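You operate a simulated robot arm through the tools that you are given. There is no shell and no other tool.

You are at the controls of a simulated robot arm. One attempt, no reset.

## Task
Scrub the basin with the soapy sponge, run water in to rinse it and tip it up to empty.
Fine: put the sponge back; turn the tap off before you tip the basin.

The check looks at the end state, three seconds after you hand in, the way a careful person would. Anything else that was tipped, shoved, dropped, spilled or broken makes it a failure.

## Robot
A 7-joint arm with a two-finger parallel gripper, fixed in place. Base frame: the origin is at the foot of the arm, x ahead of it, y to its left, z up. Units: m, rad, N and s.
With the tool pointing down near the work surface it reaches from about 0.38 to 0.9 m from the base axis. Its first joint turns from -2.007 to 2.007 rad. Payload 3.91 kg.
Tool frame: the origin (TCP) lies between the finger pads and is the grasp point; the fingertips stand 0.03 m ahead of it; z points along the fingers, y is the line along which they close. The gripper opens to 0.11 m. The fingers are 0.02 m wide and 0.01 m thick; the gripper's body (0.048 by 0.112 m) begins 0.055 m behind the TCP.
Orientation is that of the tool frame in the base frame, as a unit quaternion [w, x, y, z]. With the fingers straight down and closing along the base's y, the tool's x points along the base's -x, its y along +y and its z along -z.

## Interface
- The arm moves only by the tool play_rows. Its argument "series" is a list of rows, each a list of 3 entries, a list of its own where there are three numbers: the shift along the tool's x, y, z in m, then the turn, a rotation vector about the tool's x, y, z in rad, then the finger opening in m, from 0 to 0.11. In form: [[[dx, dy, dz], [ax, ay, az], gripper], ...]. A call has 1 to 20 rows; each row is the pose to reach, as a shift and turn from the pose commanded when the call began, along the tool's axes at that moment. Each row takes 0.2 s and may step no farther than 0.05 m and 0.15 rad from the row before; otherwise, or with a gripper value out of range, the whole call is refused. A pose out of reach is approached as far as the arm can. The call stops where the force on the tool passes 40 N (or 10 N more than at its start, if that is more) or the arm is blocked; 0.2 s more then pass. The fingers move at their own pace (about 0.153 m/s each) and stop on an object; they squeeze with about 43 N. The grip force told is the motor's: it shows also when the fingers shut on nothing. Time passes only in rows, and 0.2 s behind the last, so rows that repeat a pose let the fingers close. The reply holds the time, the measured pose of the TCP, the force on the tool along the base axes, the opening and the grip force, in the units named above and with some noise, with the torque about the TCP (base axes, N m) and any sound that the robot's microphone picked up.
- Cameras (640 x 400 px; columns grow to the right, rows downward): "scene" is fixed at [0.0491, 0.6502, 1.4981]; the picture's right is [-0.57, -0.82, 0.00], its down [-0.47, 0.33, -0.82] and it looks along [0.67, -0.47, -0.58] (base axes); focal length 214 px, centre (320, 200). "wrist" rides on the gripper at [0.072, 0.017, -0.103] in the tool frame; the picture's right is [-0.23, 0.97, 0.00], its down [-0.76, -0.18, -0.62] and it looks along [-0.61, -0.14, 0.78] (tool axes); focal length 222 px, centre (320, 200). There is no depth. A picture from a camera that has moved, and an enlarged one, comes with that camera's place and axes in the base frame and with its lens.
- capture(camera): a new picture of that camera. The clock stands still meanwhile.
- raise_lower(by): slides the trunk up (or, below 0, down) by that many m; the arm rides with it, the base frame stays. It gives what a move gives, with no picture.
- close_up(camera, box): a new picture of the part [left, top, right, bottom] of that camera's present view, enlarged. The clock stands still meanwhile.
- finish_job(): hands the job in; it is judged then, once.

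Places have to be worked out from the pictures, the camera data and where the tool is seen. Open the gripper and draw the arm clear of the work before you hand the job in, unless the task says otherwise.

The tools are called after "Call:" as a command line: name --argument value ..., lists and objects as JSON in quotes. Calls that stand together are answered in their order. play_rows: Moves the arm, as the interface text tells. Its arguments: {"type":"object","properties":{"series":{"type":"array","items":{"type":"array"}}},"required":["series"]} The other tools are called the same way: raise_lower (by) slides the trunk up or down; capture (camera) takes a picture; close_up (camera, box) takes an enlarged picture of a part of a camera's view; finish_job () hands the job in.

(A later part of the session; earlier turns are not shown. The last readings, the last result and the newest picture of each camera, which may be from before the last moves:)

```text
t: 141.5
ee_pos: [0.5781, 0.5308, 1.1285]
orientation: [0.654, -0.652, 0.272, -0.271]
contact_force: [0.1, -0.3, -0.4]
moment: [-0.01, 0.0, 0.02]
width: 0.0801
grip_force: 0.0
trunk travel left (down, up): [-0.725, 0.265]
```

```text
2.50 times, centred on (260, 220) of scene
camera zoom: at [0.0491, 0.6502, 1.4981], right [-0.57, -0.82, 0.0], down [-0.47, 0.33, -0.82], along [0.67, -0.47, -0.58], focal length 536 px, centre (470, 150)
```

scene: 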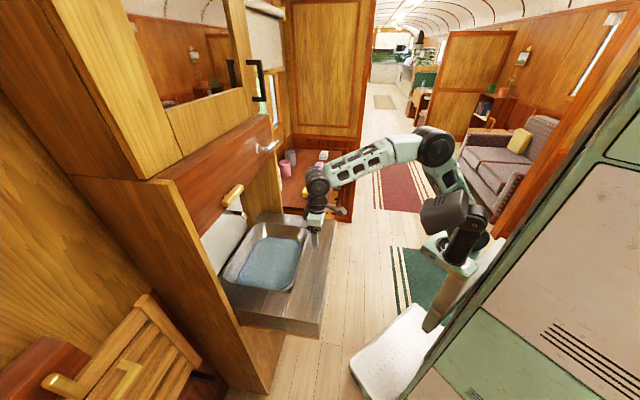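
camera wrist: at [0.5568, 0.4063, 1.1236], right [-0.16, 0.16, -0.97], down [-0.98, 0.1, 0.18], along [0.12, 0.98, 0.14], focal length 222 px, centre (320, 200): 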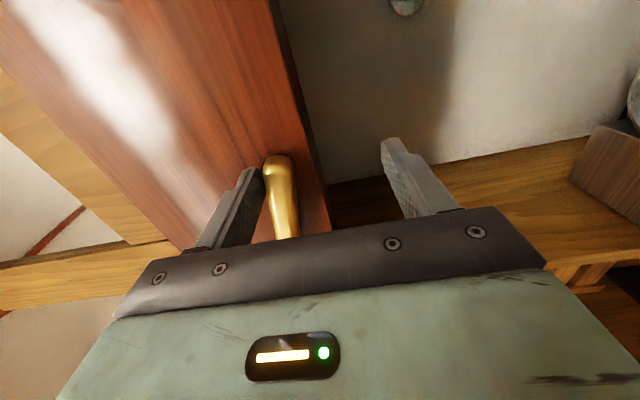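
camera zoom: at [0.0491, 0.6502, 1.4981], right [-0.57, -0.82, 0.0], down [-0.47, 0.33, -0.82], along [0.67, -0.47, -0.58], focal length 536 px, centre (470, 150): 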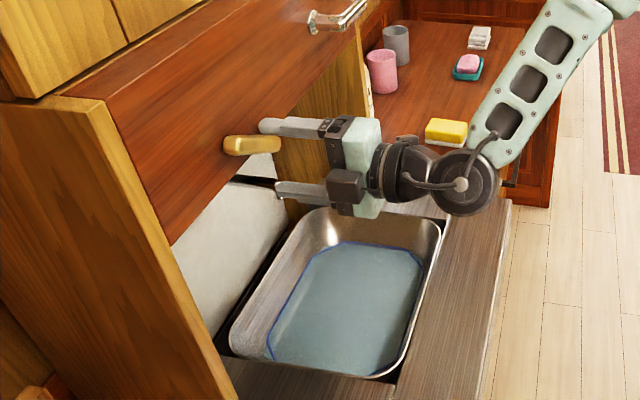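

The brass bar turned a little, with no resistance and no sound. I compare the basin with its earlier picture to see whether it moved.

Call:
close_up --camera "scene" --box '[230, 220, 300, 290]'

Call:
capture --camera "wrist"

```text
5.71 times, centred on (265, 255) of scene
camera zoom: at [0.0491, 0.6502, 1.4981], right [-0.57, -0.82, 0.0], down [-0.47, 0.33, -0.82], along [0.67, -0.47, -0.58], focal length 1226 px, centre (634, -114)
```

zoom: 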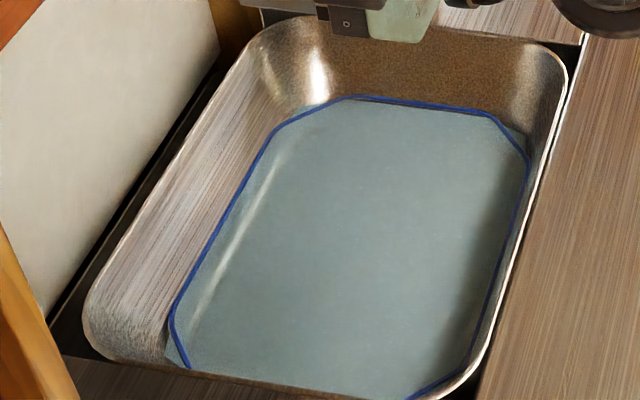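

```text
taken
camera wrist: at [0.5568, 0.4066, 1.1112], right [-0.16, 0.16, -0.97], down [-0.98, 0.1, 0.18], along [0.13, 0.98, 0.14], focal length 222 px, centre (320, 200)
```

wrist: 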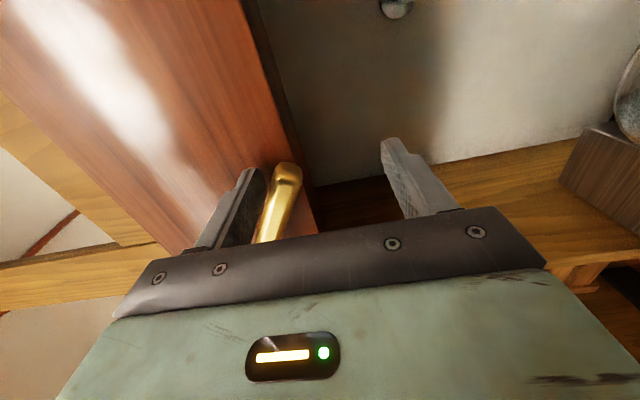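

The basin has not moved at all, and the bar is a centre-pivoted turn-button, probably to hold the basin when folded up. It isn't my tipping control, so I turn it back to level with the lower finger and withdraw.

Call:
play_rows --series '[[[0, -0.025, 0], [0, 0, 0], 0.08], [[0, -0.05, 0], [0, 0, 0], 0.08], [[0, -0.064, 0], [0, 0, 0], 0.08], [[0, -0.07, 0], [0, 0, 0], 0.08], [[0, -0.073, 0], [0, 0, 0], 0.08]]'

Call:
close_up --camera "scene" --box '[200, 140, 320, 240]'

Call:
capture --camera "wrist"

```text
t: 142.7
ee_pos: [0.576, 0.5313, 1.2023]
orientation: [0.654, -0.653, 0.27, -0.271]
contact_force: [-0.7, -0.6, -0.2]
moment: [-0.03, 0.0, -0.01]
width: 0.0803
grip_force: 0.6
trunk travel left (down, up): [-0.725, 0.265]
```

```text
4.00 times, centred on (260, 190) of scene
camera zoom: at [0.0491, 0.6502, 1.4981], right [-0.57, -0.82, 0.0], down [-0.47, 0.33, -0.82], along [0.67, -0.47, -0.58], focal length 858 px, centre (560, 240)
```

zoom: 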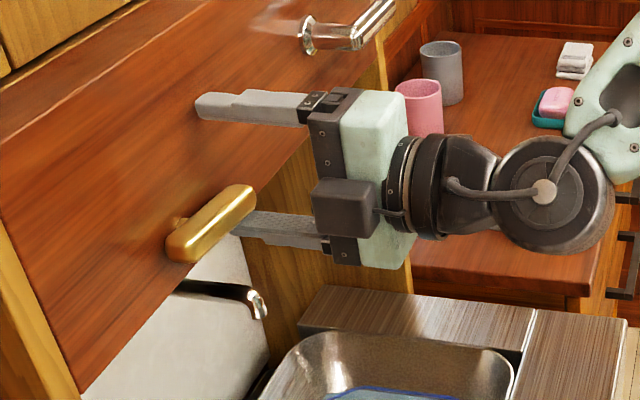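

```text
taken
camera wrist: at [0.5564, 0.4065, 1.1849], right [-0.16, 0.16, -0.97], down [-0.98, 0.1, 0.18], along [0.12, 0.98, 0.14], focal length 222 px, centre (320, 200)
```

wrist: 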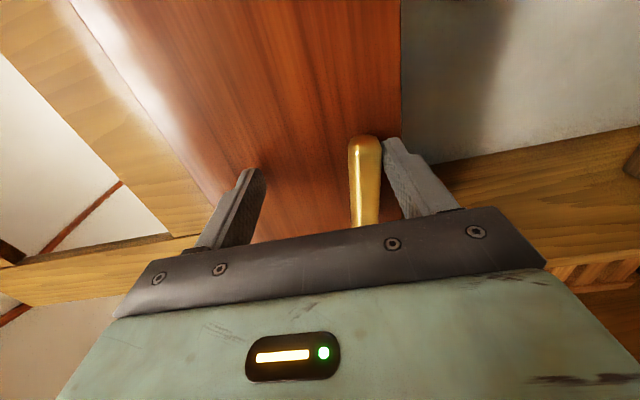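

Almost level; I nudge it up 3 mm more, back the finger off, and withdraw straight away from the panel.

Call:
play_rows --series '[[[0, -0.0035, 0], [0, 0, 0], 0.08], [[0, -0.0035, 0], [0, 0, 0], 0.08], [[0, 0.012, 0], [0, 0, 0], 0.08], [[0, 0.02, 0], [0, 0, 0], 0.08], [[0, 0.02, -0.04], [0, 0, 0], 0.08], [[0, 0.02, -0.08], [0, 0, 0], 0.08], [[0, 0.02, -0.125], [0, 0, 0], 0.08], [[0, 0.02, -0.17], [0, 0, 0], 0.08], [[0, 0.02, -0.21], [0, 0, 0], 0.08], [[0, 0.02, -0.21], [0, 0, 0], 0.08]]'

Call:
close_up --camera "scene" --box '[210, 170, 260, 225]'

Call:
close_up --camera "scene" --box '[200, 130, 340, 300]'

```text
t: 144.9
ee_pos: [0.4281, 0.3834, 1.1819]
orientation: [0.654, -0.653, 0.27, -0.271]
contact_force: [0.9, 0.8, -0.2]
moment: [0.01, 0.0, -0.01]
width: 0.0799
grip_force: 0.2
trunk travel left (down, up): [-0.725, 0.265]
```

```text
7.27 times, centred on (235, 198) of scene
camera zoom: at [0.0491, 0.6502, 1.4981], right [-0.57, -0.82, 0.0], down [-0.47, 0.33, -0.82], along [0.67, -0.47, -0.58], focal length 1560 px, centre (938, 218)
```

zoom: 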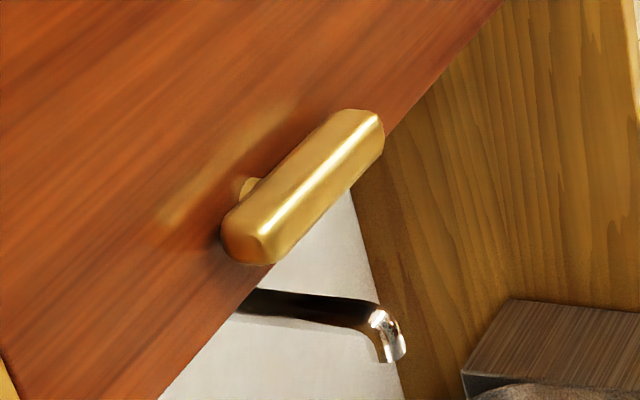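

```text
2.35 times, centred on (270, 215) of scene
camera zoom: at [0.0491, 0.6502, 1.4981], right [-0.57, -0.82, 0.0], down [-0.47, 0.33, -0.82], along [0.67, -0.47, -0.58], focal length 505 px, centre (438, 165)
```

zoom: 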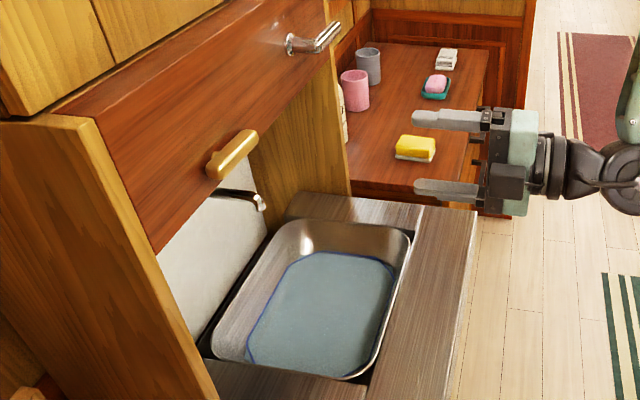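

The brass button is back to level. The basin must be lifted by its front, and the only places to get a finger outside the rim are the front corner gaps, whose diagonal clearance I estimate at about 25 mm for a 10 mm finger. I turn the tool back down, with the fingers closing along base y, which is the diagonal at the front-right corner.

Call:
play_rows --series '[[[0, 0, 0], [0, 0, 0.145], 0.08], [[0, 0, 0], [0, 0, 0.29], 0.08], [[0, 0, 0], [0, 0, 0.435], 0.08], [[0, 0, 0], [0, 0, 0.58], 0.08], [[0, 0, 0], [0, 0, 0.725], 0.08], [[0, 0, 0], [0, 0, 0.87], 0.08], [[0, 0, 0], [0, 0, 1.015], 0.08], [[0, 0, 0], [0, 0, 1.16], 0.08], [[0, 0, 0], [0, 0, 1.305], 0.08], [[0, 0, 0], [0, 0, 1.45], 0.08], [[0, 0, 0], [0, 0, 1.5708], 0.08], [[0, 0, 0], [0, 0, 1.5708], 0.08]]'

Call:
play_rows --series '[[[0, 0, 0], [0, 0.145, 0], 0.08], [[0, 0, 0], [0, 0.29, 0], 0.08], [[0, 0, 0], [0, 0.435, 0], 0.08], [[0, 0, 0], [0, 0.58, 0], 0.08], [[0, 0, 0], [0, 0.725, 0], 0.08], [[0, 0, 0], [0, 0.87, 0], 0.08], [[0, 0, 0], [0, 1.015, 0], 0.08], [[0, 0, 0], [0, 1.16, 0], 0.08], [[0, 0, 0], [0, 1.305, 0], 0.08], [[0, 0, 0], [0, 1.45, 0], 0.08], [[0, 0, 0], [0, 1.5708, 0], 0.08], [[0, 0, 0], [0, 1.5708, 0], 0.08]]'

Call:
play_rows --series '[[[0, 0, 0], [0, 0, 0.145], 0.08], [[0, 0, 0], [0, 0, 0.29], 0.08], [[0, 0, 0], [0, 0, 0.435], 0.08], [[0, 0, 0], [0, 0, 0.58], 0.08], [[0, 0, 0], [0, 0, 0.725], 0.08], [[0, 0, 0], [0, 0, 0.785], 0.08], [[0, 0, 0], [0, 0, 0.785], 0.08]]'

Call:
raise_lower --by -0.2

```text
t: 147.5
ee_pos: [0.4294, 0.3838, 1.1818]
orientation: [0.654, -0.269, 0.654, 0.27]
contact_force: [0.4, -1.0, -0.4]
moment: [0.01, 0.0, 0.0]
width: 0.08
grip_force: 0.1
trunk travel left (down, up): [-0.725, 0.265]
```

```text
t: 150.1
ee_pos: [0.4277, 0.3828, 1.1822]
orientation: [0.0, -0.383, 0.924, -0.001]
contact_force: [1.3, -1.4, 0.2]
moment: [0.01, 0.03, 0.0]
width: 0.0801
grip_force: 0.0
trunk travel left (down, up): [-0.725, 0.265]
```

```text
t: 151.7
ee_pos: [0.4283, 0.382, 1.1815]
orientation: [0.001, 0.001, 1.0, 0.0]
contact_force: [0.0, 0.0, 0.0]
moment: [-0.02, -0.02, 0.03]
width: 0.0801
grip_force: 0.0
trunk travel left (down, up): [-0.725, 0.265]
```

```text
t: 153.9
ee_pos: [0.4297, 0.3833, 0.9836]
orientation: [0.0, 0.001, 1.0, 0.0]
contact_force: [-0.1, 0.2, -0.1]
moment: [-0.03, 0.0, 0.0]
width: 0.0798
grip_force: 0.1
trunk travel left (down, up): [-0.525, 0.465]
```

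Pointing down with fingers along y. I move above the front-right corner, narrow the opening to 5 cm, and look at the corner relative to the outer finger.

Call:
play_rows --series '[[[-0.045, -0.01, 0], [0, 0, 0], 0.07], [[-0.09, -0.022, 0.01], [0, 0, 0], 0.06], [[-0.135, -0.034, 0.02], [0, 0, 0], 0.05], [[-0.18, -0.046, 0.035], [0, 0, 0], 0.05], [[-0.215, -0.056, 0.05], [0, 0, 0], 0.05], [[-0.232, -0.061, 0.06], [0, 0, 0], 0.05], [[-0.232, -0.061, 0.06], [0, 0, 0], 0.05]]'

Call:
capture --camera "wrist"

Call:
close_up --camera "wrist" --box '[220, 60, 420, 220]'

Call:
close_up --camera "scene" --box '[270, 190, 340, 260]'

```text
t: 155.5
ee_pos: [0.6605, 0.3227, 0.924]
orientation: [0.001, 0.001, 1.0, 0.001]
contact_force: [-0.7, 0.4, 0.5]
moment: [-0.02, 0.0, 0.03]
width: 0.0501
grip_force: 0.0
trunk travel left (down, up): [-0.525, 0.465]
```

```text
taken
camera wrist: at [0.5897, 0.3388, 1.0253], right [0.23, 0.97, 0.0], down [0.76, -0.18, 0.62], along [0.61, -0.14, -0.78], focal length 222 px, centre (320, 200)
```

wrist: 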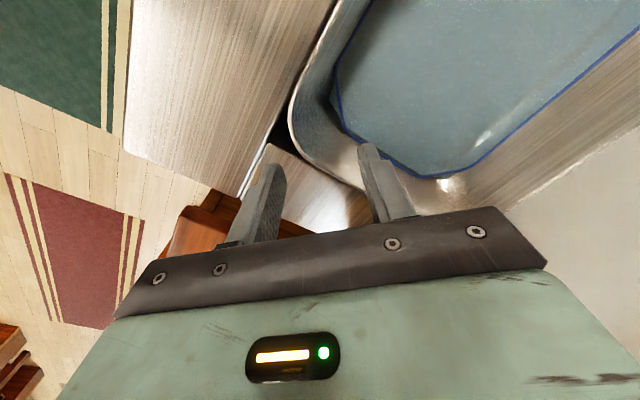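

```text
2.50 times, centred on (320, 140) of wrist
camera zoom: at [0.5897, 0.3388, 1.0253], right [0.23, 0.97, 0.0], down [0.76, -0.18, 0.62], along [0.61, -0.14, -0.78], focal length 555 px, centre (320, 350)
```

zoom: 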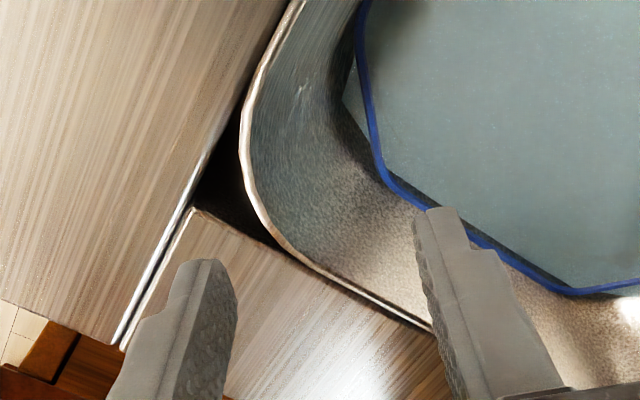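

```text
5.71 times, centred on (305, 225) of scene
camera zoom: at [0.0491, 0.6502, 1.4981], right [-0.57, -0.82, 0.0], down [-0.47, 0.33, -0.82], along [0.67, -0.47, -0.58], focal length 1226 px, centre (406, 57)
```

zoom: 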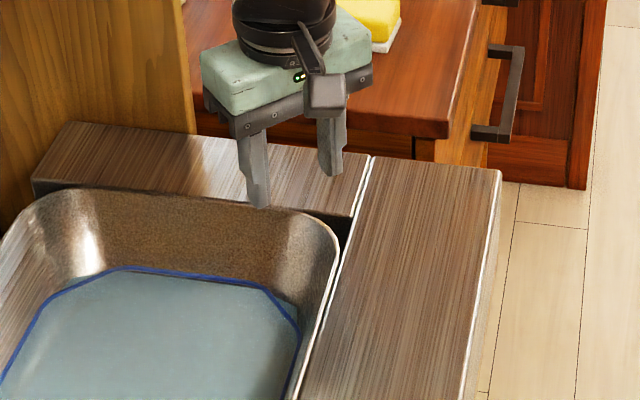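

On closer measurement the corner gap is only about 19 mm diagonally, too tight for a 10 × 20 mm finger. Before forcing anything I test the other possibility, that the basin pivots nearer its middle and tips when its back rim is pressed (the wide slot there suggests this). I retreat and set the tool leaning 45° forward with the fingers closed.

Call:
play_rows --series '[[[0.02, -0.01, -0.03], [0, 0, -0.1], 0.03], [[0.045, -0.025, -0.05], [0, 0, -0.24], 0.0], [[0.07, -0.035, -0.06], [0, 0, -0.38], 0.0], [[0.088, -0.046, -0.06], [0, 0, -0.52], 0.0], [[0.088, -0.046, -0.06], [0, 0, -0.66], 0.0], [[0.088, -0.046, -0.06], [0, 0, -0.785], 0.0], [[0.088, -0.046, -0.06], [0, 0, -0.785], 0.0]]'

Call:
play_rows --series '[[[0, 0, 0], [0, -0.14, 0], 0.0], [[0, 0, 0], [0, -0.28, 0], 0.0], [[0, 0, 0], [0, -0.42, 0], 0.0], [[0, 0, 0], [0, -0.56, 0], 0.0], [[0, 0, 0], [0, -0.7, 0], 0.0], [[0, 0, 0], [0, -0.785, 0], 0.0], [[0, 0, 0], [0, -0.785, 0], 0.0]]'

Call:
capture --camera "wrist"

Call:
capture --camera "scene"

```text
t: 157.1
ee_pos: [0.5725, 0.2752, 0.9814]
orientation: [0.0, -0.382, 0.924, 0.001]
contact_force: [-0.1, -0.2, 0.2]
moment: [0.03, 0.02, -0.03]
width: 0.0
grip_force: 38.2
trunk travel left (down, up): [-0.525, 0.465]
```

```text
t: 158.7
ee_pos: [0.5728, 0.276, 0.9823]
orientation: [0.355, -0.354, 0.853, 0.147]
contact_force: [-1.0, -0.4, 0.8]
moment: [-0.04, 0.01, -0.04]
width: 0.0
grip_force: 37.3
trunk travel left (down, up): [-0.525, 0.465]
```

```text
taken
camera wrist: at [0.4741, 0.1994, 1.0037], right [-0.57, 0.8, 0.16], down [0.19, -0.06, 0.98], along [0.8, 0.59, -0.12], focal length 222 px, centre (320, 200)
```

wrist: 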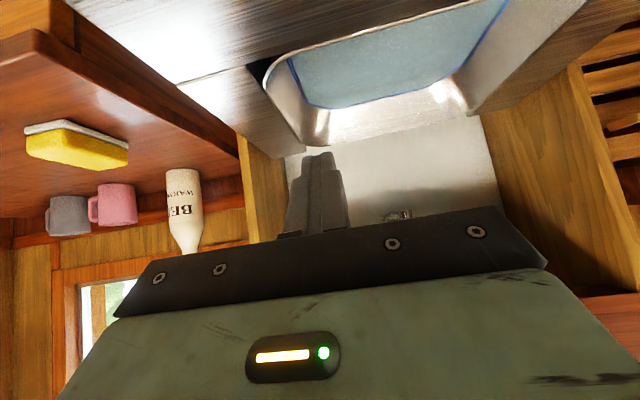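

```text
taken
```

scene: 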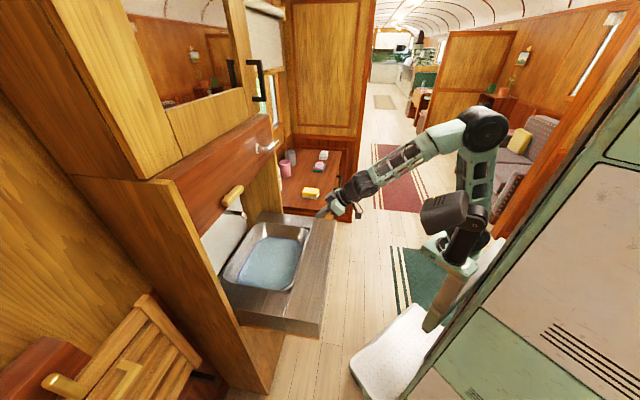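

This is a good low view of the basin's back edge; I zoom in on it to look for a hinge.

Call:
close_up --camera "wrist" --box '[230, 20, 520, 200]'

Call:
close_up --camera "wrist" --box '[250, 50, 350, 160]'

```text
2.21 times, centred on (375, 110) of wrist
camera zoom: at [0.4741, 0.1994, 1.0037], right [-0.57, 0.8, 0.16], down [0.19, -0.06, 0.98], along [0.8, 0.59, -0.12], focal length 490 px, centre (199, 399)
```

zoom: 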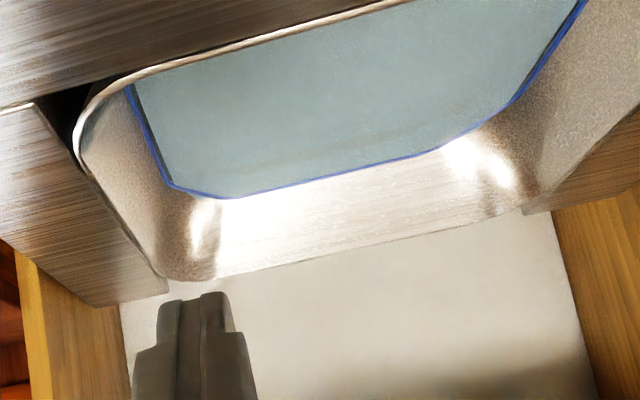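

```text
3.64 times, centred on (300, 105) of wrist
camera zoom: at [0.4741, 0.1994, 1.0037], right [-0.57, 0.8, 0.16], down [0.19, -0.06, 0.98], along [0.8, 0.59, -0.12], focal length 808 px, centre (393, 546)
```

zoom: 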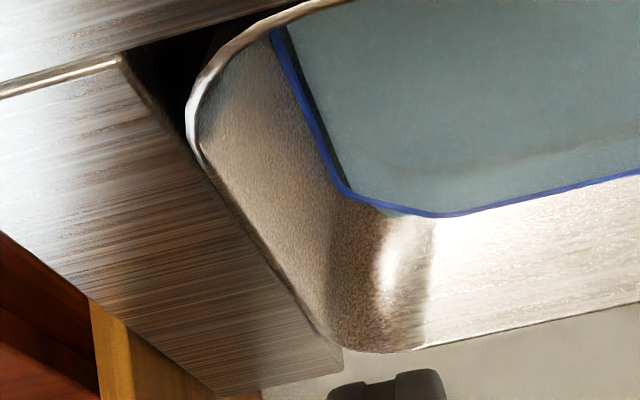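

No hinge is visible from here. I move in leaning, to just above the back rim at e_r 0.21 (well right of the spout), keeping low under the panel.

Call:
play_rows --series '[[[-0.0269, 0, 0.0391], [0, 0, 0], 0.0], [[-0.0537, 0, 0.0783], [0, 0, 0], 0.0], [[-0.0806, 0, 0.1174], [0, 0, 0], 0.0], [[-0.1075, 0, 0.1565], [0, 0, 0], 0.0], [[-0.1343, 0, 0.1957], [0, 0, 0], 0.0], [[-0.1612, 0, 0.2348], [0, 0, 0], 0.0], [[-0.1612, 0, 0.2348], [0, 0, 0], 0.0]]'

Call:
capture --camera "wrist"

Call:
close_up --camera "scene" --box '[200, 150, 330, 300]'

```text
t: 160.3
ee_pos: [0.7722, 0.473, 0.9305]
orientation: [0.354, -0.353, 0.854, 0.146]
contact_force: [-0.6, 0.0, -0.3]
moment: [0.03, 0.02, -0.03]
width: 0.0001
grip_force: 37.2
trunk travel left (down, up): [-0.525, 0.465]
```

```text
taken
camera wrist: at [0.6732, 0.3974, 0.9519], right [-0.57, 0.8, 0.16], down [0.19, -0.06, 0.98], along [0.8, 0.59, -0.12], focal length 222 px, centre (320, 200)
```

wrist: 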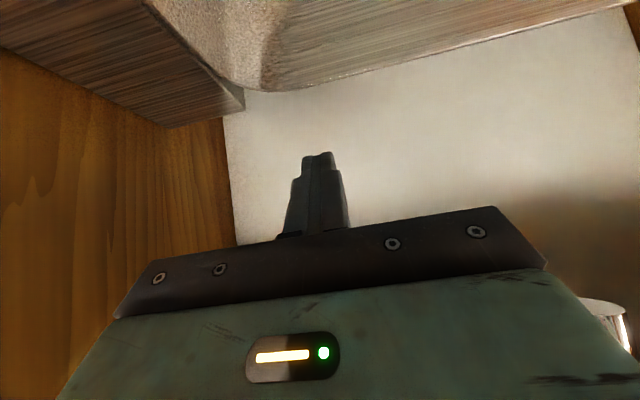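

```text
2.67 times, centred on (265, 225) of scene
camera zoom: at [0.0491, 0.6502, 1.4981], right [-0.57, -0.82, 0.0], down [-0.47, 0.33, -0.82], along [0.67, -0.47, -0.58], focal length 572 px, centre (467, 133)
```

zoom: 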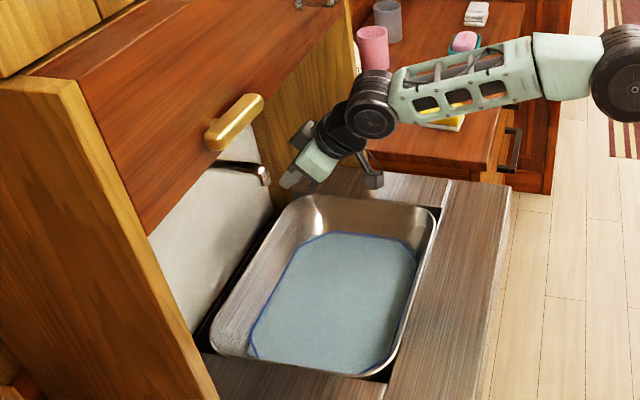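

I reach the back edge comfortably; the back rim is at e_b 0.910. I press down on it in 4 mm steps, watching force and picture.

Call:
play_rows --series '[[[0.013, 0, 0.0222], [0, 0, 0], 0.0], [[0.0262, 0, 0.0446], [0, 0, 0], 0.0], [[0.029, 0, 0.0474], [0, 0, 0], 0.0], [[0.0318, 0, 0.0502], [0, 0, 0], 0.0], [[0.0346, 0, 0.053], [0, 0, 0], 0.0]]'

Call:
close_up --camera "scene" --box '[200, 150, 330, 300]'

Call:
capture --camera "wrist"

```text
t: 161.5
ee_pos: [0.7806, 0.4831, 0.8683]
orientation: [0.355, -0.353, 0.853, 0.147]
contact_force: [-0.6, 0.3, -0.3]
moment: [0.0, 0.04, 0.03]
width: 0.0
grip_force: 37.8
trunk travel left (down, up): [-0.525, 0.465]
```

```text
2.67 times, centred on (265, 225) of scene
camera zoom: at [0.0491, 0.6502, 1.4981], right [-0.57, -0.82, 0.0], down [-0.47, 0.33, -0.82], along [0.67, -0.47, -0.58], focal length 572 px, centre (467, 133)
```

zoom: 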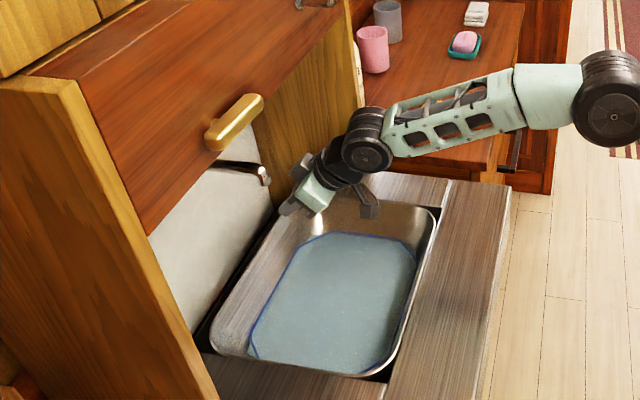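

```text
taken
camera wrist: at [0.6819, 0.4066, 0.8901], right [-0.57, 0.8, 0.16], down [0.19, -0.06, 0.98], along [0.8, 0.59, -0.12], focal length 222 px, centre (320, 200)
```

wrist: 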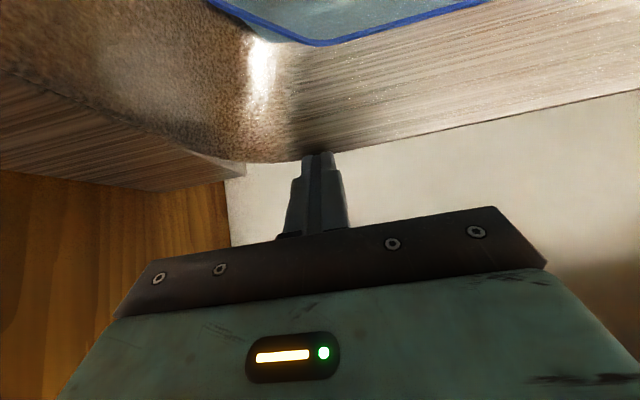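

The fingertip is at the rim. I continue pressing in small steps, with the tip shifted slightly inward so it doesn't slip into the slot.

Call:
play_rows --series '[[[0.0057, 0, -0.0001], [0, 0, 0], 0.0], [[0.0085, 0, 0.0027], [0, 0, 0], 0.0], [[0.0113, 0, 0.0055], [0, 0, 0], 0.0]]'

Call:
close_up --camera "scene" --box '[200, 150, 330, 300]'

```text
t: 162.3
ee_pos: [0.7766, 0.4788, 0.8572]
orientation: [0.355, -0.352, 0.853, 0.146]
contact_force: [-1.8, -1.6, 2.2]
moment: [0.04, -0.03, -0.02]
width: 0.0
grip_force: 37.4
trunk travel left (down, up): [-0.525, 0.465]
```

```text
2.67 times, centred on (265, 225) of scene
camera zoom: at [0.0491, 0.6502, 1.4981], right [-0.57, -0.82, 0.0], down [-0.47, 0.33, -0.82], along [0.67, -0.47, -0.58], focal length 572 px, centre (467, 133)
```

zoom: 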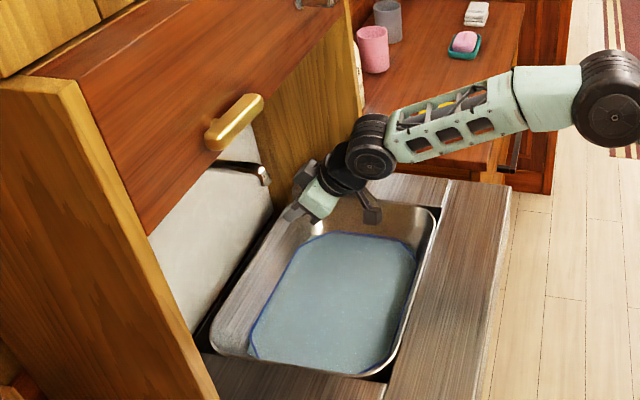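

First contact (a few newtons) on the inner back edge. I press a little further to see whether it yields or stays rigid.

Call:
play_rows --series '[[[0.0028, 0, 0.0028], [0, 0, 0], 0.0], [[0.0057, 0, 0.0057], [0, 0, 0], 0.0], [[0.0085, 0, 0.0085], [0, 0, 0], 0.0]]'

Call:
close_up --camera "scene" --box '[200, 150, 330, 300]'

```text
t: 163.0
ee_pos: [0.7785, 0.4791, 0.8567]
orientation: [0.359, -0.351, 0.852, 0.148]
contact_force: [-23.5, -23.5, 14.6]
moment: [-0.12, 0.04, 0.13]
width: 0.0
grip_force: 37.1
trunk travel left (down, up): [-0.525, 0.465]
stopped in row 3: the force on the tool passed its limit at 43 N (the readings are from after the stop); the commanded pose is now the measured one
```

```text
2.67 times, centred on (265, 225) of scene
camera zoom: at [0.0491, 0.6502, 1.4981], right [-0.57, -0.82, 0.0], down [-0.47, 0.33, -0.82], along [0.67, -0.47, -0.58], focal length 572 px, centre (467, 133)
```

zoom: 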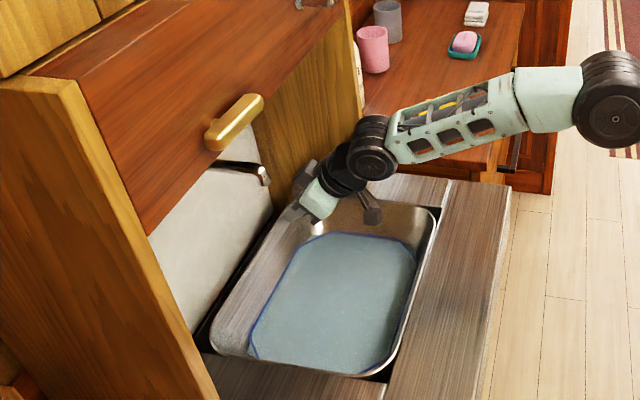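

The back edge is rigid (over 40 N with no motion), so the basin is hinged at the back and must be lifted at the front. I withdraw along the same path and try the corner gap after all, with a shallow insertion of the rounded fingertip.

Call:
play_rows --series '[[[0.004, 0, -0.012], [0, 0, 0], 0.0], [[-0.018, 0, -0.028], [0, 0, 0], 0.0], [[-0.046, 0, -0.046], [0, 0, 0], 0.0], [[-0.0141, 0, -0.0778], [0, 0, 0], 0.0], [[0.0177, 0, -0.1096], [0, 0, 0], 0.0], [[0.0495, 0, -0.1414], [0, 0, 0], 0.0], [[0.0813, 0, -0.1732], [0, 0, 0], 0.0], [[0.1131, 0, -0.205], [0, 0, 0], 0.0], [[0.1449, 0, -0.2368], [0, 0, 0], 0.0], [[0.1661, 0, -0.258], [0, 0, 0], 0.0], [[0.1661, 0, -0.258], [0, 0, 0], 0.0]]'

Call:
play_rows --series '[[[0, 0, 0], [0, 0.14, 0], 0.0], [[0, 0, 0], [0, 0.28, 0], 0.02], [[0, 0, 0], [0, 0.42, 0], 0.05], [[0, 0, 0], [0, 0.56, 0], 0.05], [[0, 0, 0], [0, 0.7, 0], 0.05], [[0, 0, 0], [0, 0.785, 0], 0.05], [[0, 0, 0], [0, 0.785, 0], 0.05]]'

Call:
play_rows --series '[[[0, 0, 0], [0, 0, 0.145], 0.05], [[0, 0, 0], [0, 0, 0.29], 0.05], [[0, 0, 0], [0, 0, 0.435], 0.05], [[0, 0, 0], [0, 0, 0.58], 0.05], [[0, 0, 0], [0, 0, 0.725], 0.05], [[0, 0, 0], [0, 0, 0.785], 0.05], [[0, 0, 0], [0, 0, 0.785], 0.05]]'

```text
t: 165.4
ee_pos: [0.5658, 0.2687, 0.9155]
orientation: [0.359, -0.351, 0.852, 0.148]
contact_force: [-0.9, 0.7, -0.2]
moment: [-0.03, 0.01, 0.04]
width: 0.0
grip_force: 37.8
trunk travel left (down, up): [-0.525, 0.465]
```

```text
t: 167.0
ee_pos: [0.5653, 0.2678, 0.9155]
orientation: [0.005, -0.382, 0.924, 0.002]
contact_force: [0.3, 0.4, -0.6]
moment: [0.01, 0.02, 0.0]
width: 0.0502
grip_force: 0.1
trunk travel left (down, up): [-0.525, 0.465]
```

```text
t: 168.6
ee_pos: [0.5665, 0.2686, 0.9162]
orientation: [0.004, 0.0, 1.0, 0.005]
contact_force: [-0.7, 0.1, 0.3]
moment: [0.0, 0.01, -0.01]
width: 0.0499
grip_force: 0.0
trunk travel left (down, up): [-0.525, 0.465]
```

I level the tool and move over the front-right corner so the outer finger hovers 2 cm above the gap, then look.

Call:
play_rows --series '[[[-0.035, 0.02, 0], [0.01, 0.008, 0], 0.05], [[-0.07, 0.042, 0], [0.01, 0.008, 0], 0.05], [[-0.0905, 0.0529, 0.012], [0.01, 0.008, 0], 0.05], [[-0.0905, 0.0529, 0.026], [0.01, 0.008, 0], 0.05], [[-0.0905, 0.0529, 0.026], [0.01, 0.008, 0], 0.05]]'

Call:
close_up --camera "wrist" --box '[220, 60, 420, 220]'

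Call:
close_up --camera "scene" --box '[280, 195, 330, 250]'

```text
t: 169.8
ee_pos: [0.6562, 0.3219, 0.8914]
orientation: [0.0, 0.001, 1.0, 0.0]
contact_force: [0.0, -0.4, -0.7]
moment: [-0.01, -0.05, -0.01]
width: 0.0499
grip_force: 0.0
trunk travel left (down, up): [-0.525, 0.465]
```

```text
2.50 times, centred on (320, 140) of wrist
camera zoom: at [0.5855, 0.3388, 0.994], right [0.23, 0.97, 0.0], down [0.76, -0.18, 0.62], along [0.61, -0.14, -0.78], focal length 555 px, centre (320, 350)
```

zoom: 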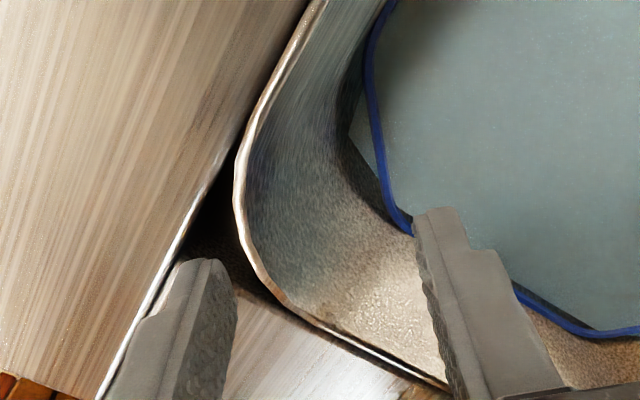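

```text
7.27 times, centred on (305, 222) of scene
camera zoom: at [0.0491, 0.6502, 1.4981], right [-0.57, -0.82, 0.0], down [-0.47, 0.33, -0.82], along [0.67, -0.47, -0.58], focal length 1560 px, centre (429, 36)
```

zoom: 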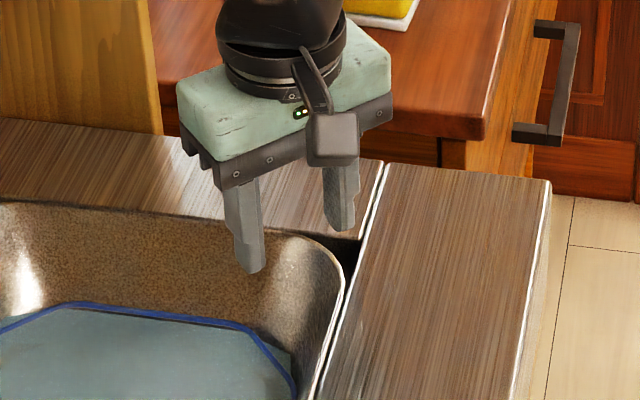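

By projection, the outer fingertip should move 3 mm in +x and 1 mm in +y to centre in the gap. I do that and descend in small steps to about 1 cm below the rim, watching for contact.

Call:
play_rows --series '[[[-0.003, 0.001, 0], [0, 0, 0], 0.05], [[-0.003, 0.001, 0.01], [0, 0, 0], 0.05], [[-0.003, 0.001, 0.016], [0, 0, 0], 0.05], [[-0.003, 0.001, 0.02], [0, 0, 0], 0.05], [[-0.003, 0.001, 0.023], [0, 0, 0], 0.05]]'

Call:
close_up --camera "wrist" --box '[220, 60, 420, 220]'

Call:
close_up --camera "scene" --box '[280, 195, 330, 250]'

```text
t: 171.0
ee_pos: [0.6607, 0.3237, 0.8728]
orientation: [0.002, 0.001, 1.0, 0.001]
contact_force: [-3.5, -1.7, 27.6]
moment: [-1.06, 0.22, -0.12]
width: 0.0508
grip_force: 0.7
trunk travel left (down, up): [-0.525, 0.465]
```

```text
2.50 times, centred on (320, 140) of wrist
camera zoom: at [0.5882, 0.3396, 0.9746], right [0.23, 0.97, 0.0], down [0.76, -0.18, 0.63], along [0.61, -0.14, -0.78], focal length 555 px, centre (320, 350)
```

zoom: 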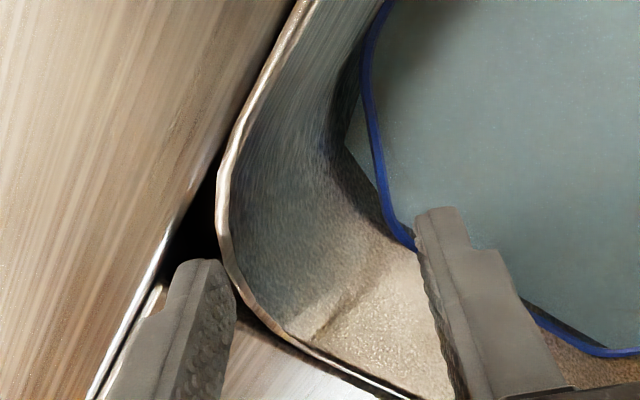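

```text
7.27 times, centred on (305, 222) of scene
camera zoom: at [0.0491, 0.6502, 1.4981], right [-0.57, -0.82, 0.0], down [-0.47, 0.33, -0.82], along [0.67, -0.47, -0.58], focal length 1560 px, centre (429, 36)
```

zoom: 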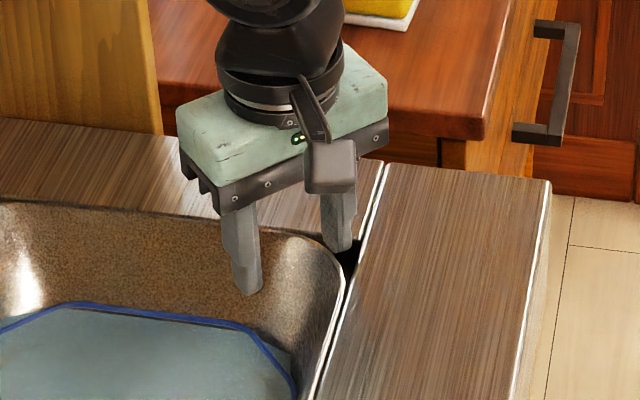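

Contact at the counter level with 28 N on the outer finger: not yet in the gap. I lift 6 mm, shift 3 mm toward −x, and try again gently.

Call:
play_rows --series '[[[0, 0, -0.007], [0, 0, 0], 0.05], [[0.0035, 0.0005, -0.007], [0, 0, 0], 0.05], [[0.0035, 0.0005, -0.001], [0, 0, 0], 0.05], [[0.0035, 0.0005, 0.002], [0, 0, 0], 0.05], [[0.0035, 0.0005, 0.004], [0, 0, 0], 0.05]]'

Call:
close_up --camera "wrist" --box '[220, 60, 420, 220]'

```text
t: 172.1
ee_pos: [0.6559, 0.3255, 0.8717]
orientation: [0.003, 0.001, 1.0, 0.001]
contact_force: [-8.7, -4.0, 15.4]
moment: [-0.69, 0.32, -0.26]
width: 0.0523
grip_force: 1.5
trunk travel left (down, up): [-0.525, 0.465]
stopped in row 5: the force on the tool passed its limit at 43 N (the readings are from after the stop); the commanded pose is now the measured one
```

```text
2.50 times, centred on (320, 140) of wrist
camera zoom: at [0.5838, 0.3405, 0.9747], right [0.23, 0.97, 0.01], down [0.76, -0.18, 0.63], along [0.61, -0.14, -0.78], focal length 555 px, centre (320, 350)
```

zoom: 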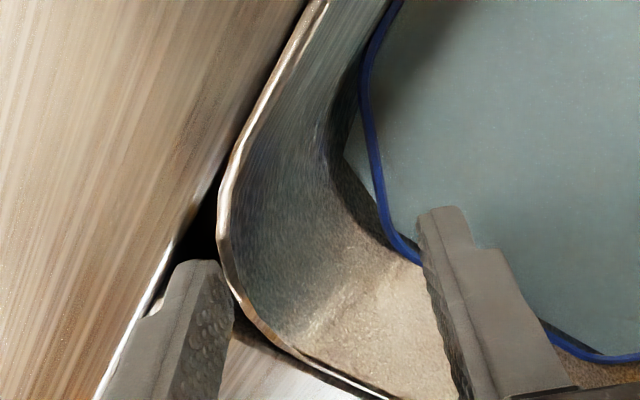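

The corner is physically blocked at counter level, so I stop forcing it. Another way to tip a back-hinged basin is to push it up from underneath; I back off and look below the counter from the front.

Call:
play_rows --series '[[[0, 0, -0.02], [0, 0, 0], 0.05], [[0, 0, -0.06], [-0.006, 0, 0], 0.03], [[0.04, -0.01, -0.09], [-0.006, 0, 0], 0.0], [[0.08, -0.02, -0.1], [-0.006, 0, 0], 0.0], [[0.12, -0.03, -0.1], [-0.006, 0, 0], 0.0], [[0.16, -0.045, -0.1], [-0.006, 0, -0.1], 0.0], [[0.2, -0.06, -0.1], [-0.006, 0, -0.2], 0.0], [[0.235, -0.075, -0.1], [-0.006, 0, -0.33], 0.0], [[0.25, -0.08, -0.1], [-0.006, 0, -0.46], 0.0], [[0.25, -0.08, -0.1], [-0.006, 0, -0.6], 0.0], [[0.25, -0.08, -0.1], [-0.006, 0, -0.73], 0.0], [[0.25, -0.08, -0.1], [-0.006, 0, -0.785], 0.0], [[0.25, -0.08, -0.1], [-0.006, 0, -0.785], 0.0]]'

Call:
capture --camera "wrist"

Call:
capture --camera "scene"

```text
refused: row 3 steps farther than a row can; nothing moved
```

```text
taken
camera wrist: at [0.5838, 0.3405, 0.9747], right [0.23, 0.97, 0.01], down [0.76, -0.18, 0.63], along [0.61, -0.14, -0.78], focal length 222 px, centre (320, 200)
```

wrist: 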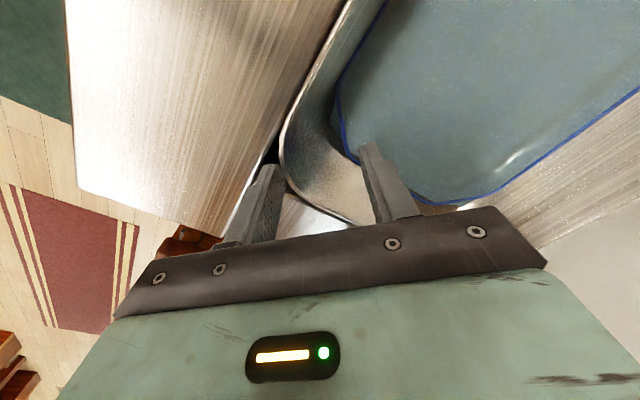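

```text
taken
```

scene: 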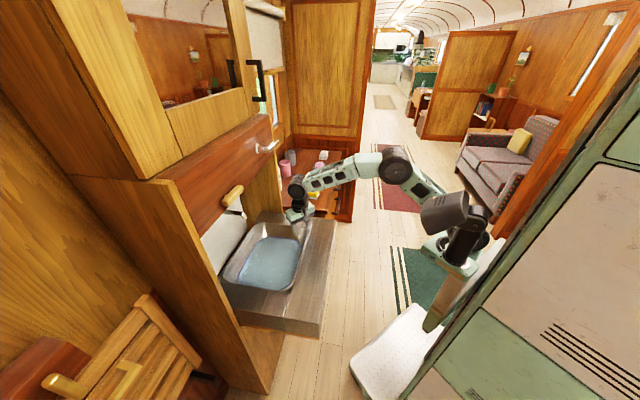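

One step was too big; resending with smaller steps.

Call:
play_rows --series '[[[0, 0, -0.02], [0, 0, 0], 0.05], [[0, 0, -0.055], [-0.006, 0, 0], 0.03], [[0.025, -0.006, -0.085], [-0.006, 0, 0], 0.0], [[0.065, -0.016, -0.1], [-0.006, 0, 0], 0.0], [[0.105, -0.028, -0.1], [-0.006, 0, 0], 0.0], [[0.145, -0.04, -0.1], [-0.006, 0, -0.1], 0.0], [[0.185, -0.055, -0.1], [-0.006, 0, -0.2], 0.0], [[0.22, -0.07, -0.1], [-0.006, 0, -0.33], 0.0], [[0.25, -0.08, -0.1], [-0.006, 0, -0.46], 0.0], [[0.25, -0.08, -0.1], [-0.006, 0, -0.6], 0.0], [[0.25, -0.08, -0.1], [-0.006, 0, -0.73], 0.0], [[0.25, -0.08, -0.1], [-0.006, 0, -0.785], 0.0], [[0.25, -0.08, -0.1], [-0.006, 0, -0.785], 0.0]]'

Call:
close_up --camera "scene" --box '[200, 200, 360, 400]'

```text
t: 174.9
ee_pos: [0.4059, 0.2432, 0.9676]
orientation: [0.004, -0.383, 0.924, 0.004]
contact_force: [0.4, 0.1, -0.4]
moment: [0.01, -0.02, -0.01]
width: 0.0
grip_force: 37.8
trunk travel left (down, up): [-0.525, 0.465]
```

```text
2.00 times, centred on (280, 300) of scene
camera zoom: at [0.0491, 0.6502, 1.4981], right [-0.57, -0.82, 0.0], down [-0.47, 0.33, -0.82], along [0.67, -0.47, -0.58], focal length 429 px, centre (400, 0)
```

zoom: 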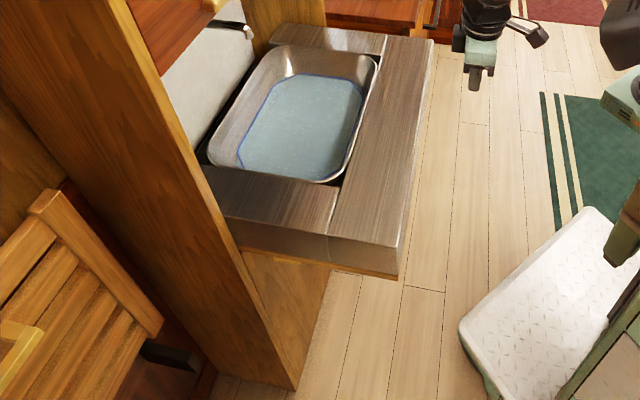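

The counter overhangs a recessed wooden base. I lower the trunk and lean the tool to look horizontally beneath the counter.

Call:
raise_lower --by -0.3

Call:
play_rows --series '[[[0, 0, 0], [0, -0.14, 0], 0.0], [[0, 0, 0], [0, -0.28, 0], 0.0], [[0, 0, 0], [0, -0.42, 0], 0.0], [[0, 0, 0], [0, -0.56, 0], 0.0], [[0, 0, 0], [0, -0.7, 0], 0.0], [[0, 0, 0], [0, -0.84, 0], 0.0], [[0, 0, 0], [0, -0.98, 0], 0.0], [[0, 0, 0], [0, -0.98, 0], 0.0]]'

Call:
capture --camera "wrist"

Call:
capture --camera "scene"

```text
t: 177.9
ee_pos: [0.4064, 0.2424, 0.6701]
orientation: [0.004, -0.382, 0.924, 0.004]
contact_force: [-0.3, -0.1, -0.4]
moment: [0.02, 0.01, 0.01]
width: 0.0002
grip_force: 37.5
trunk travel left (down, up): [-0.225, 0.765]
```

```text
t: 179.7
ee_pos: [0.4057, 0.2447, 0.6687]
orientation: [0.439, -0.336, 0.813, 0.183]
contact_force: [-0.6, 0.8, -0.2]
moment: [0.0, 0.01, 0.05]
width: 0.0002
grip_force: 37.6
trunk travel left (down, up): [-0.225, 0.765]
```

```text
taken
camera wrist: at [0.3056, 0.1664, 0.6647], right [-0.6, 0.78, 0.19], down [0.06, -0.2, 0.98], along [0.8, 0.6, 0.08], focal length 222 px, centre (320, 200)
```

wrist: 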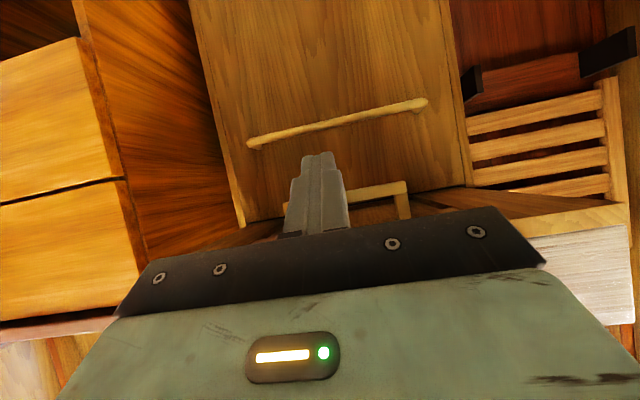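

```text
taken
```

scene: 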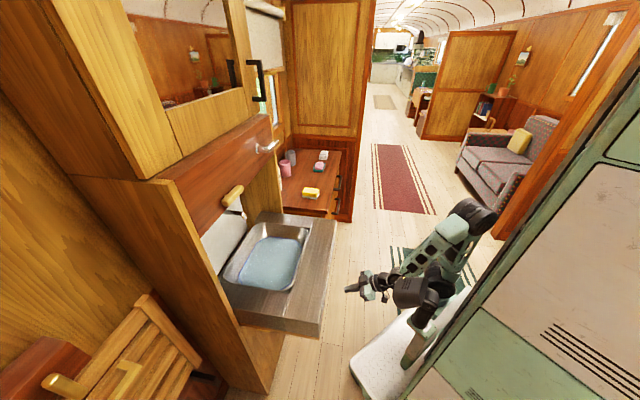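

There is something new: below the counter hang a long rod and a U-shaped handle close to the underside. I zoom in on them.

Call:
close_up --camera "wrist" --box '[220, 80, 480, 240]'

Call:
close_up --camera "wrist" --box '[330, 160, 640, 340]'

```text
2.46 times, centred on (350, 160) of wrist
camera zoom: at [0.3056, 0.1664, 0.6647], right [-0.6, 0.78, 0.19], down [0.06, -0.2, 0.98], along [0.8, 0.6, 0.08], focal length 547 px, centre (246, 298)
```

zoom: 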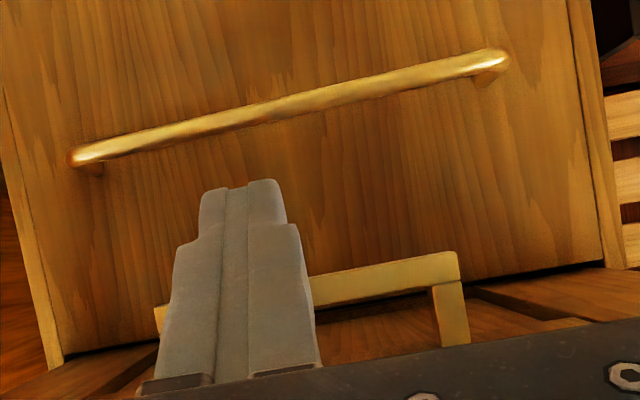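

```text
2.06 times, centred on (485, 250) of wrist
camera zoom: at [0.3056, 0.1664, 0.6647], right [-0.6, 0.78, 0.19], down [0.06, -0.2, 0.98], along [0.8, 0.6, 0.08], focal length 459 px, centre (-21, 97)
```

zoom: 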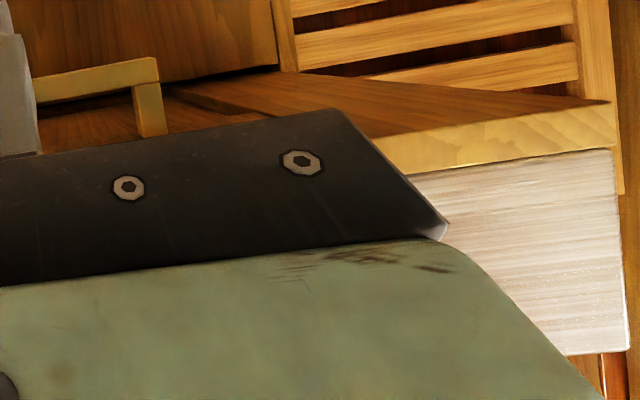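

A brass U-handle hangs below the counter, evidently fixed to the basin: that is the tipping handle. I pitch the camera up more and lower it to locate the handle properly.

Call:
play_rows --series '[[[0, 0, 0], [0, -0.14, 0], 0.0], [[0, 0, 0], [0, -0.28, 0], 0.0], [[0, 0, 0], [0, -0.42, 0], 0.0], [[0, 0, 0], [0, -0.47, 0], 0.0], [[0, 0, 0], [0, -0.47, 0], 0.0]]'

Call:
capture --camera "wrist"

Call:
close_up --camera "wrist" --box '[220, 0, 480, 160]'

```text
t: 180.9
ee_pos: [0.4146, 0.2973, 0.6796]
orientation: [0.615, -0.284, 0.689, 0.257]
contact_force: [0.6, -0.8, -0.9]
moment: [0.0, 0.01, 0.03]
width: 0.0
grip_force: 37.4
out of reach, approached as far as the arm can: row 1, 2, 3, 4, 5
trunk travel left (down, up): [-0.225, 0.765]
```

```text
taken
camera wrist: at [0.3259, 0.2303, 0.6184], right [-0.67, 0.71, 0.23], down [-0.25, -0.51, 0.83], along [0.7, 0.49, 0.52], focal length 222 px, centre (320, 200)
```

wrist: 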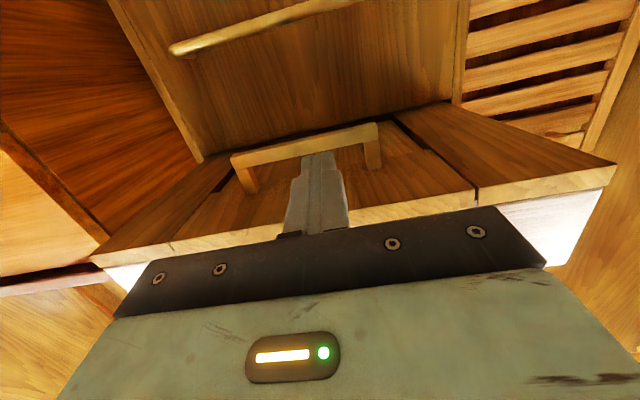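

```text
2.46 times, centred on (350, 80) of wrist
camera zoom: at [0.3259, 0.2303, 0.6184], right [-0.67, 0.71, 0.23], down [-0.25, -0.51, 0.83], along [0.7, 0.49, 0.52], focal length 547 px, centre (246, 495)
```

zoom: 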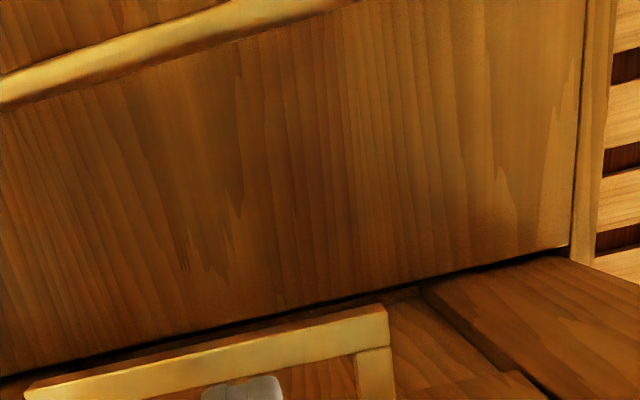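

The underside has a separate central section, as wide as the basin, that carries the handle. I raise the camera a little to see the counter's front face and how that section joins the basin.

Call:
raise_lower --by 0.2

Call:
play_rows --series '[[[0, 0, 0], [0, 0.14, 0], 0.0], [[0, 0, 0], [0, 0.28, 0], 0.0], [[0, 0, 0], [0, 0.42, 0], 0.0], [[0, 0, 0], [0, 0.56, 0], 0.0], [[0, 0, 0], [0, 0.7, 0], 0.0], [[0, 0, 0], [0, 0.7, 0], 0.0]]'

Call:
capture --camera "wrist"

Call:
close_up --camera "wrist" --box '[120, 0, 560, 240]'

```text
t: 183.1
ee_pos: [0.4163, 0.2958, 0.8794]
orientation: [0.615, -0.284, 0.69, 0.256]
contact_force: [0.3, 0.1, -0.7]
moment: [0.01, 0.0, -0.02]
width: 0.0
grip_force: 37.6
trunk travel left (down, up): [-0.425, 0.565]
```

```text
t: 184.5
ee_pos: [0.4148, 0.2968, 0.8795]
orientation: [0.342, -0.354, 0.859, 0.143]
contact_force: [-0.4, -0.2, 0.1]
moment: [0.01, 0.03, 0.01]
width: 0.0
grip_force: 37.4
trunk travel left (down, up): [-0.425, 0.565]
```

```text
taken
camera wrist: at [0.3172, 0.2209, 0.9044], right [-0.57, 0.81, 0.16], down [0.22, -0.04, 0.98], along [0.79, 0.59, -0.15], focal length 222 px, centre (320, 200)
```

wrist: 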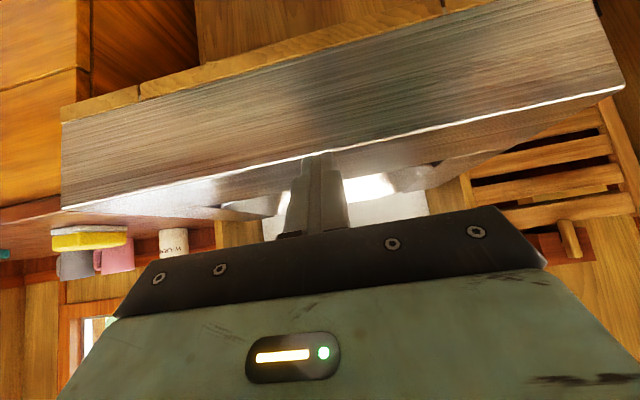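

```text
1.45 times, centred on (340, 120) of wrist
camera zoom: at [0.3172, 0.2209, 0.9044], right [-0.57, 0.81, 0.16], down [0.22, -0.04, 0.98], along [0.79, 0.59, -0.15], focal length 323 px, centre (291, 316)
```

zoom: 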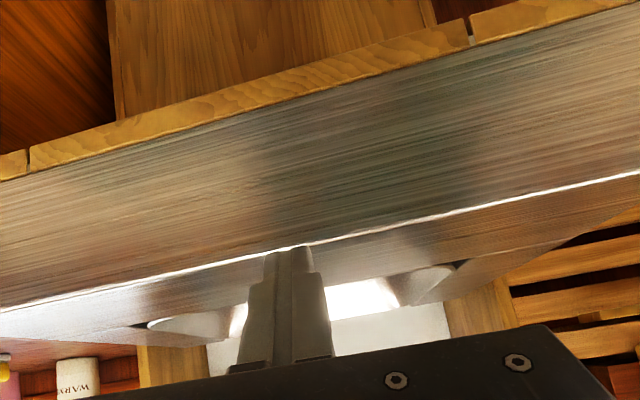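

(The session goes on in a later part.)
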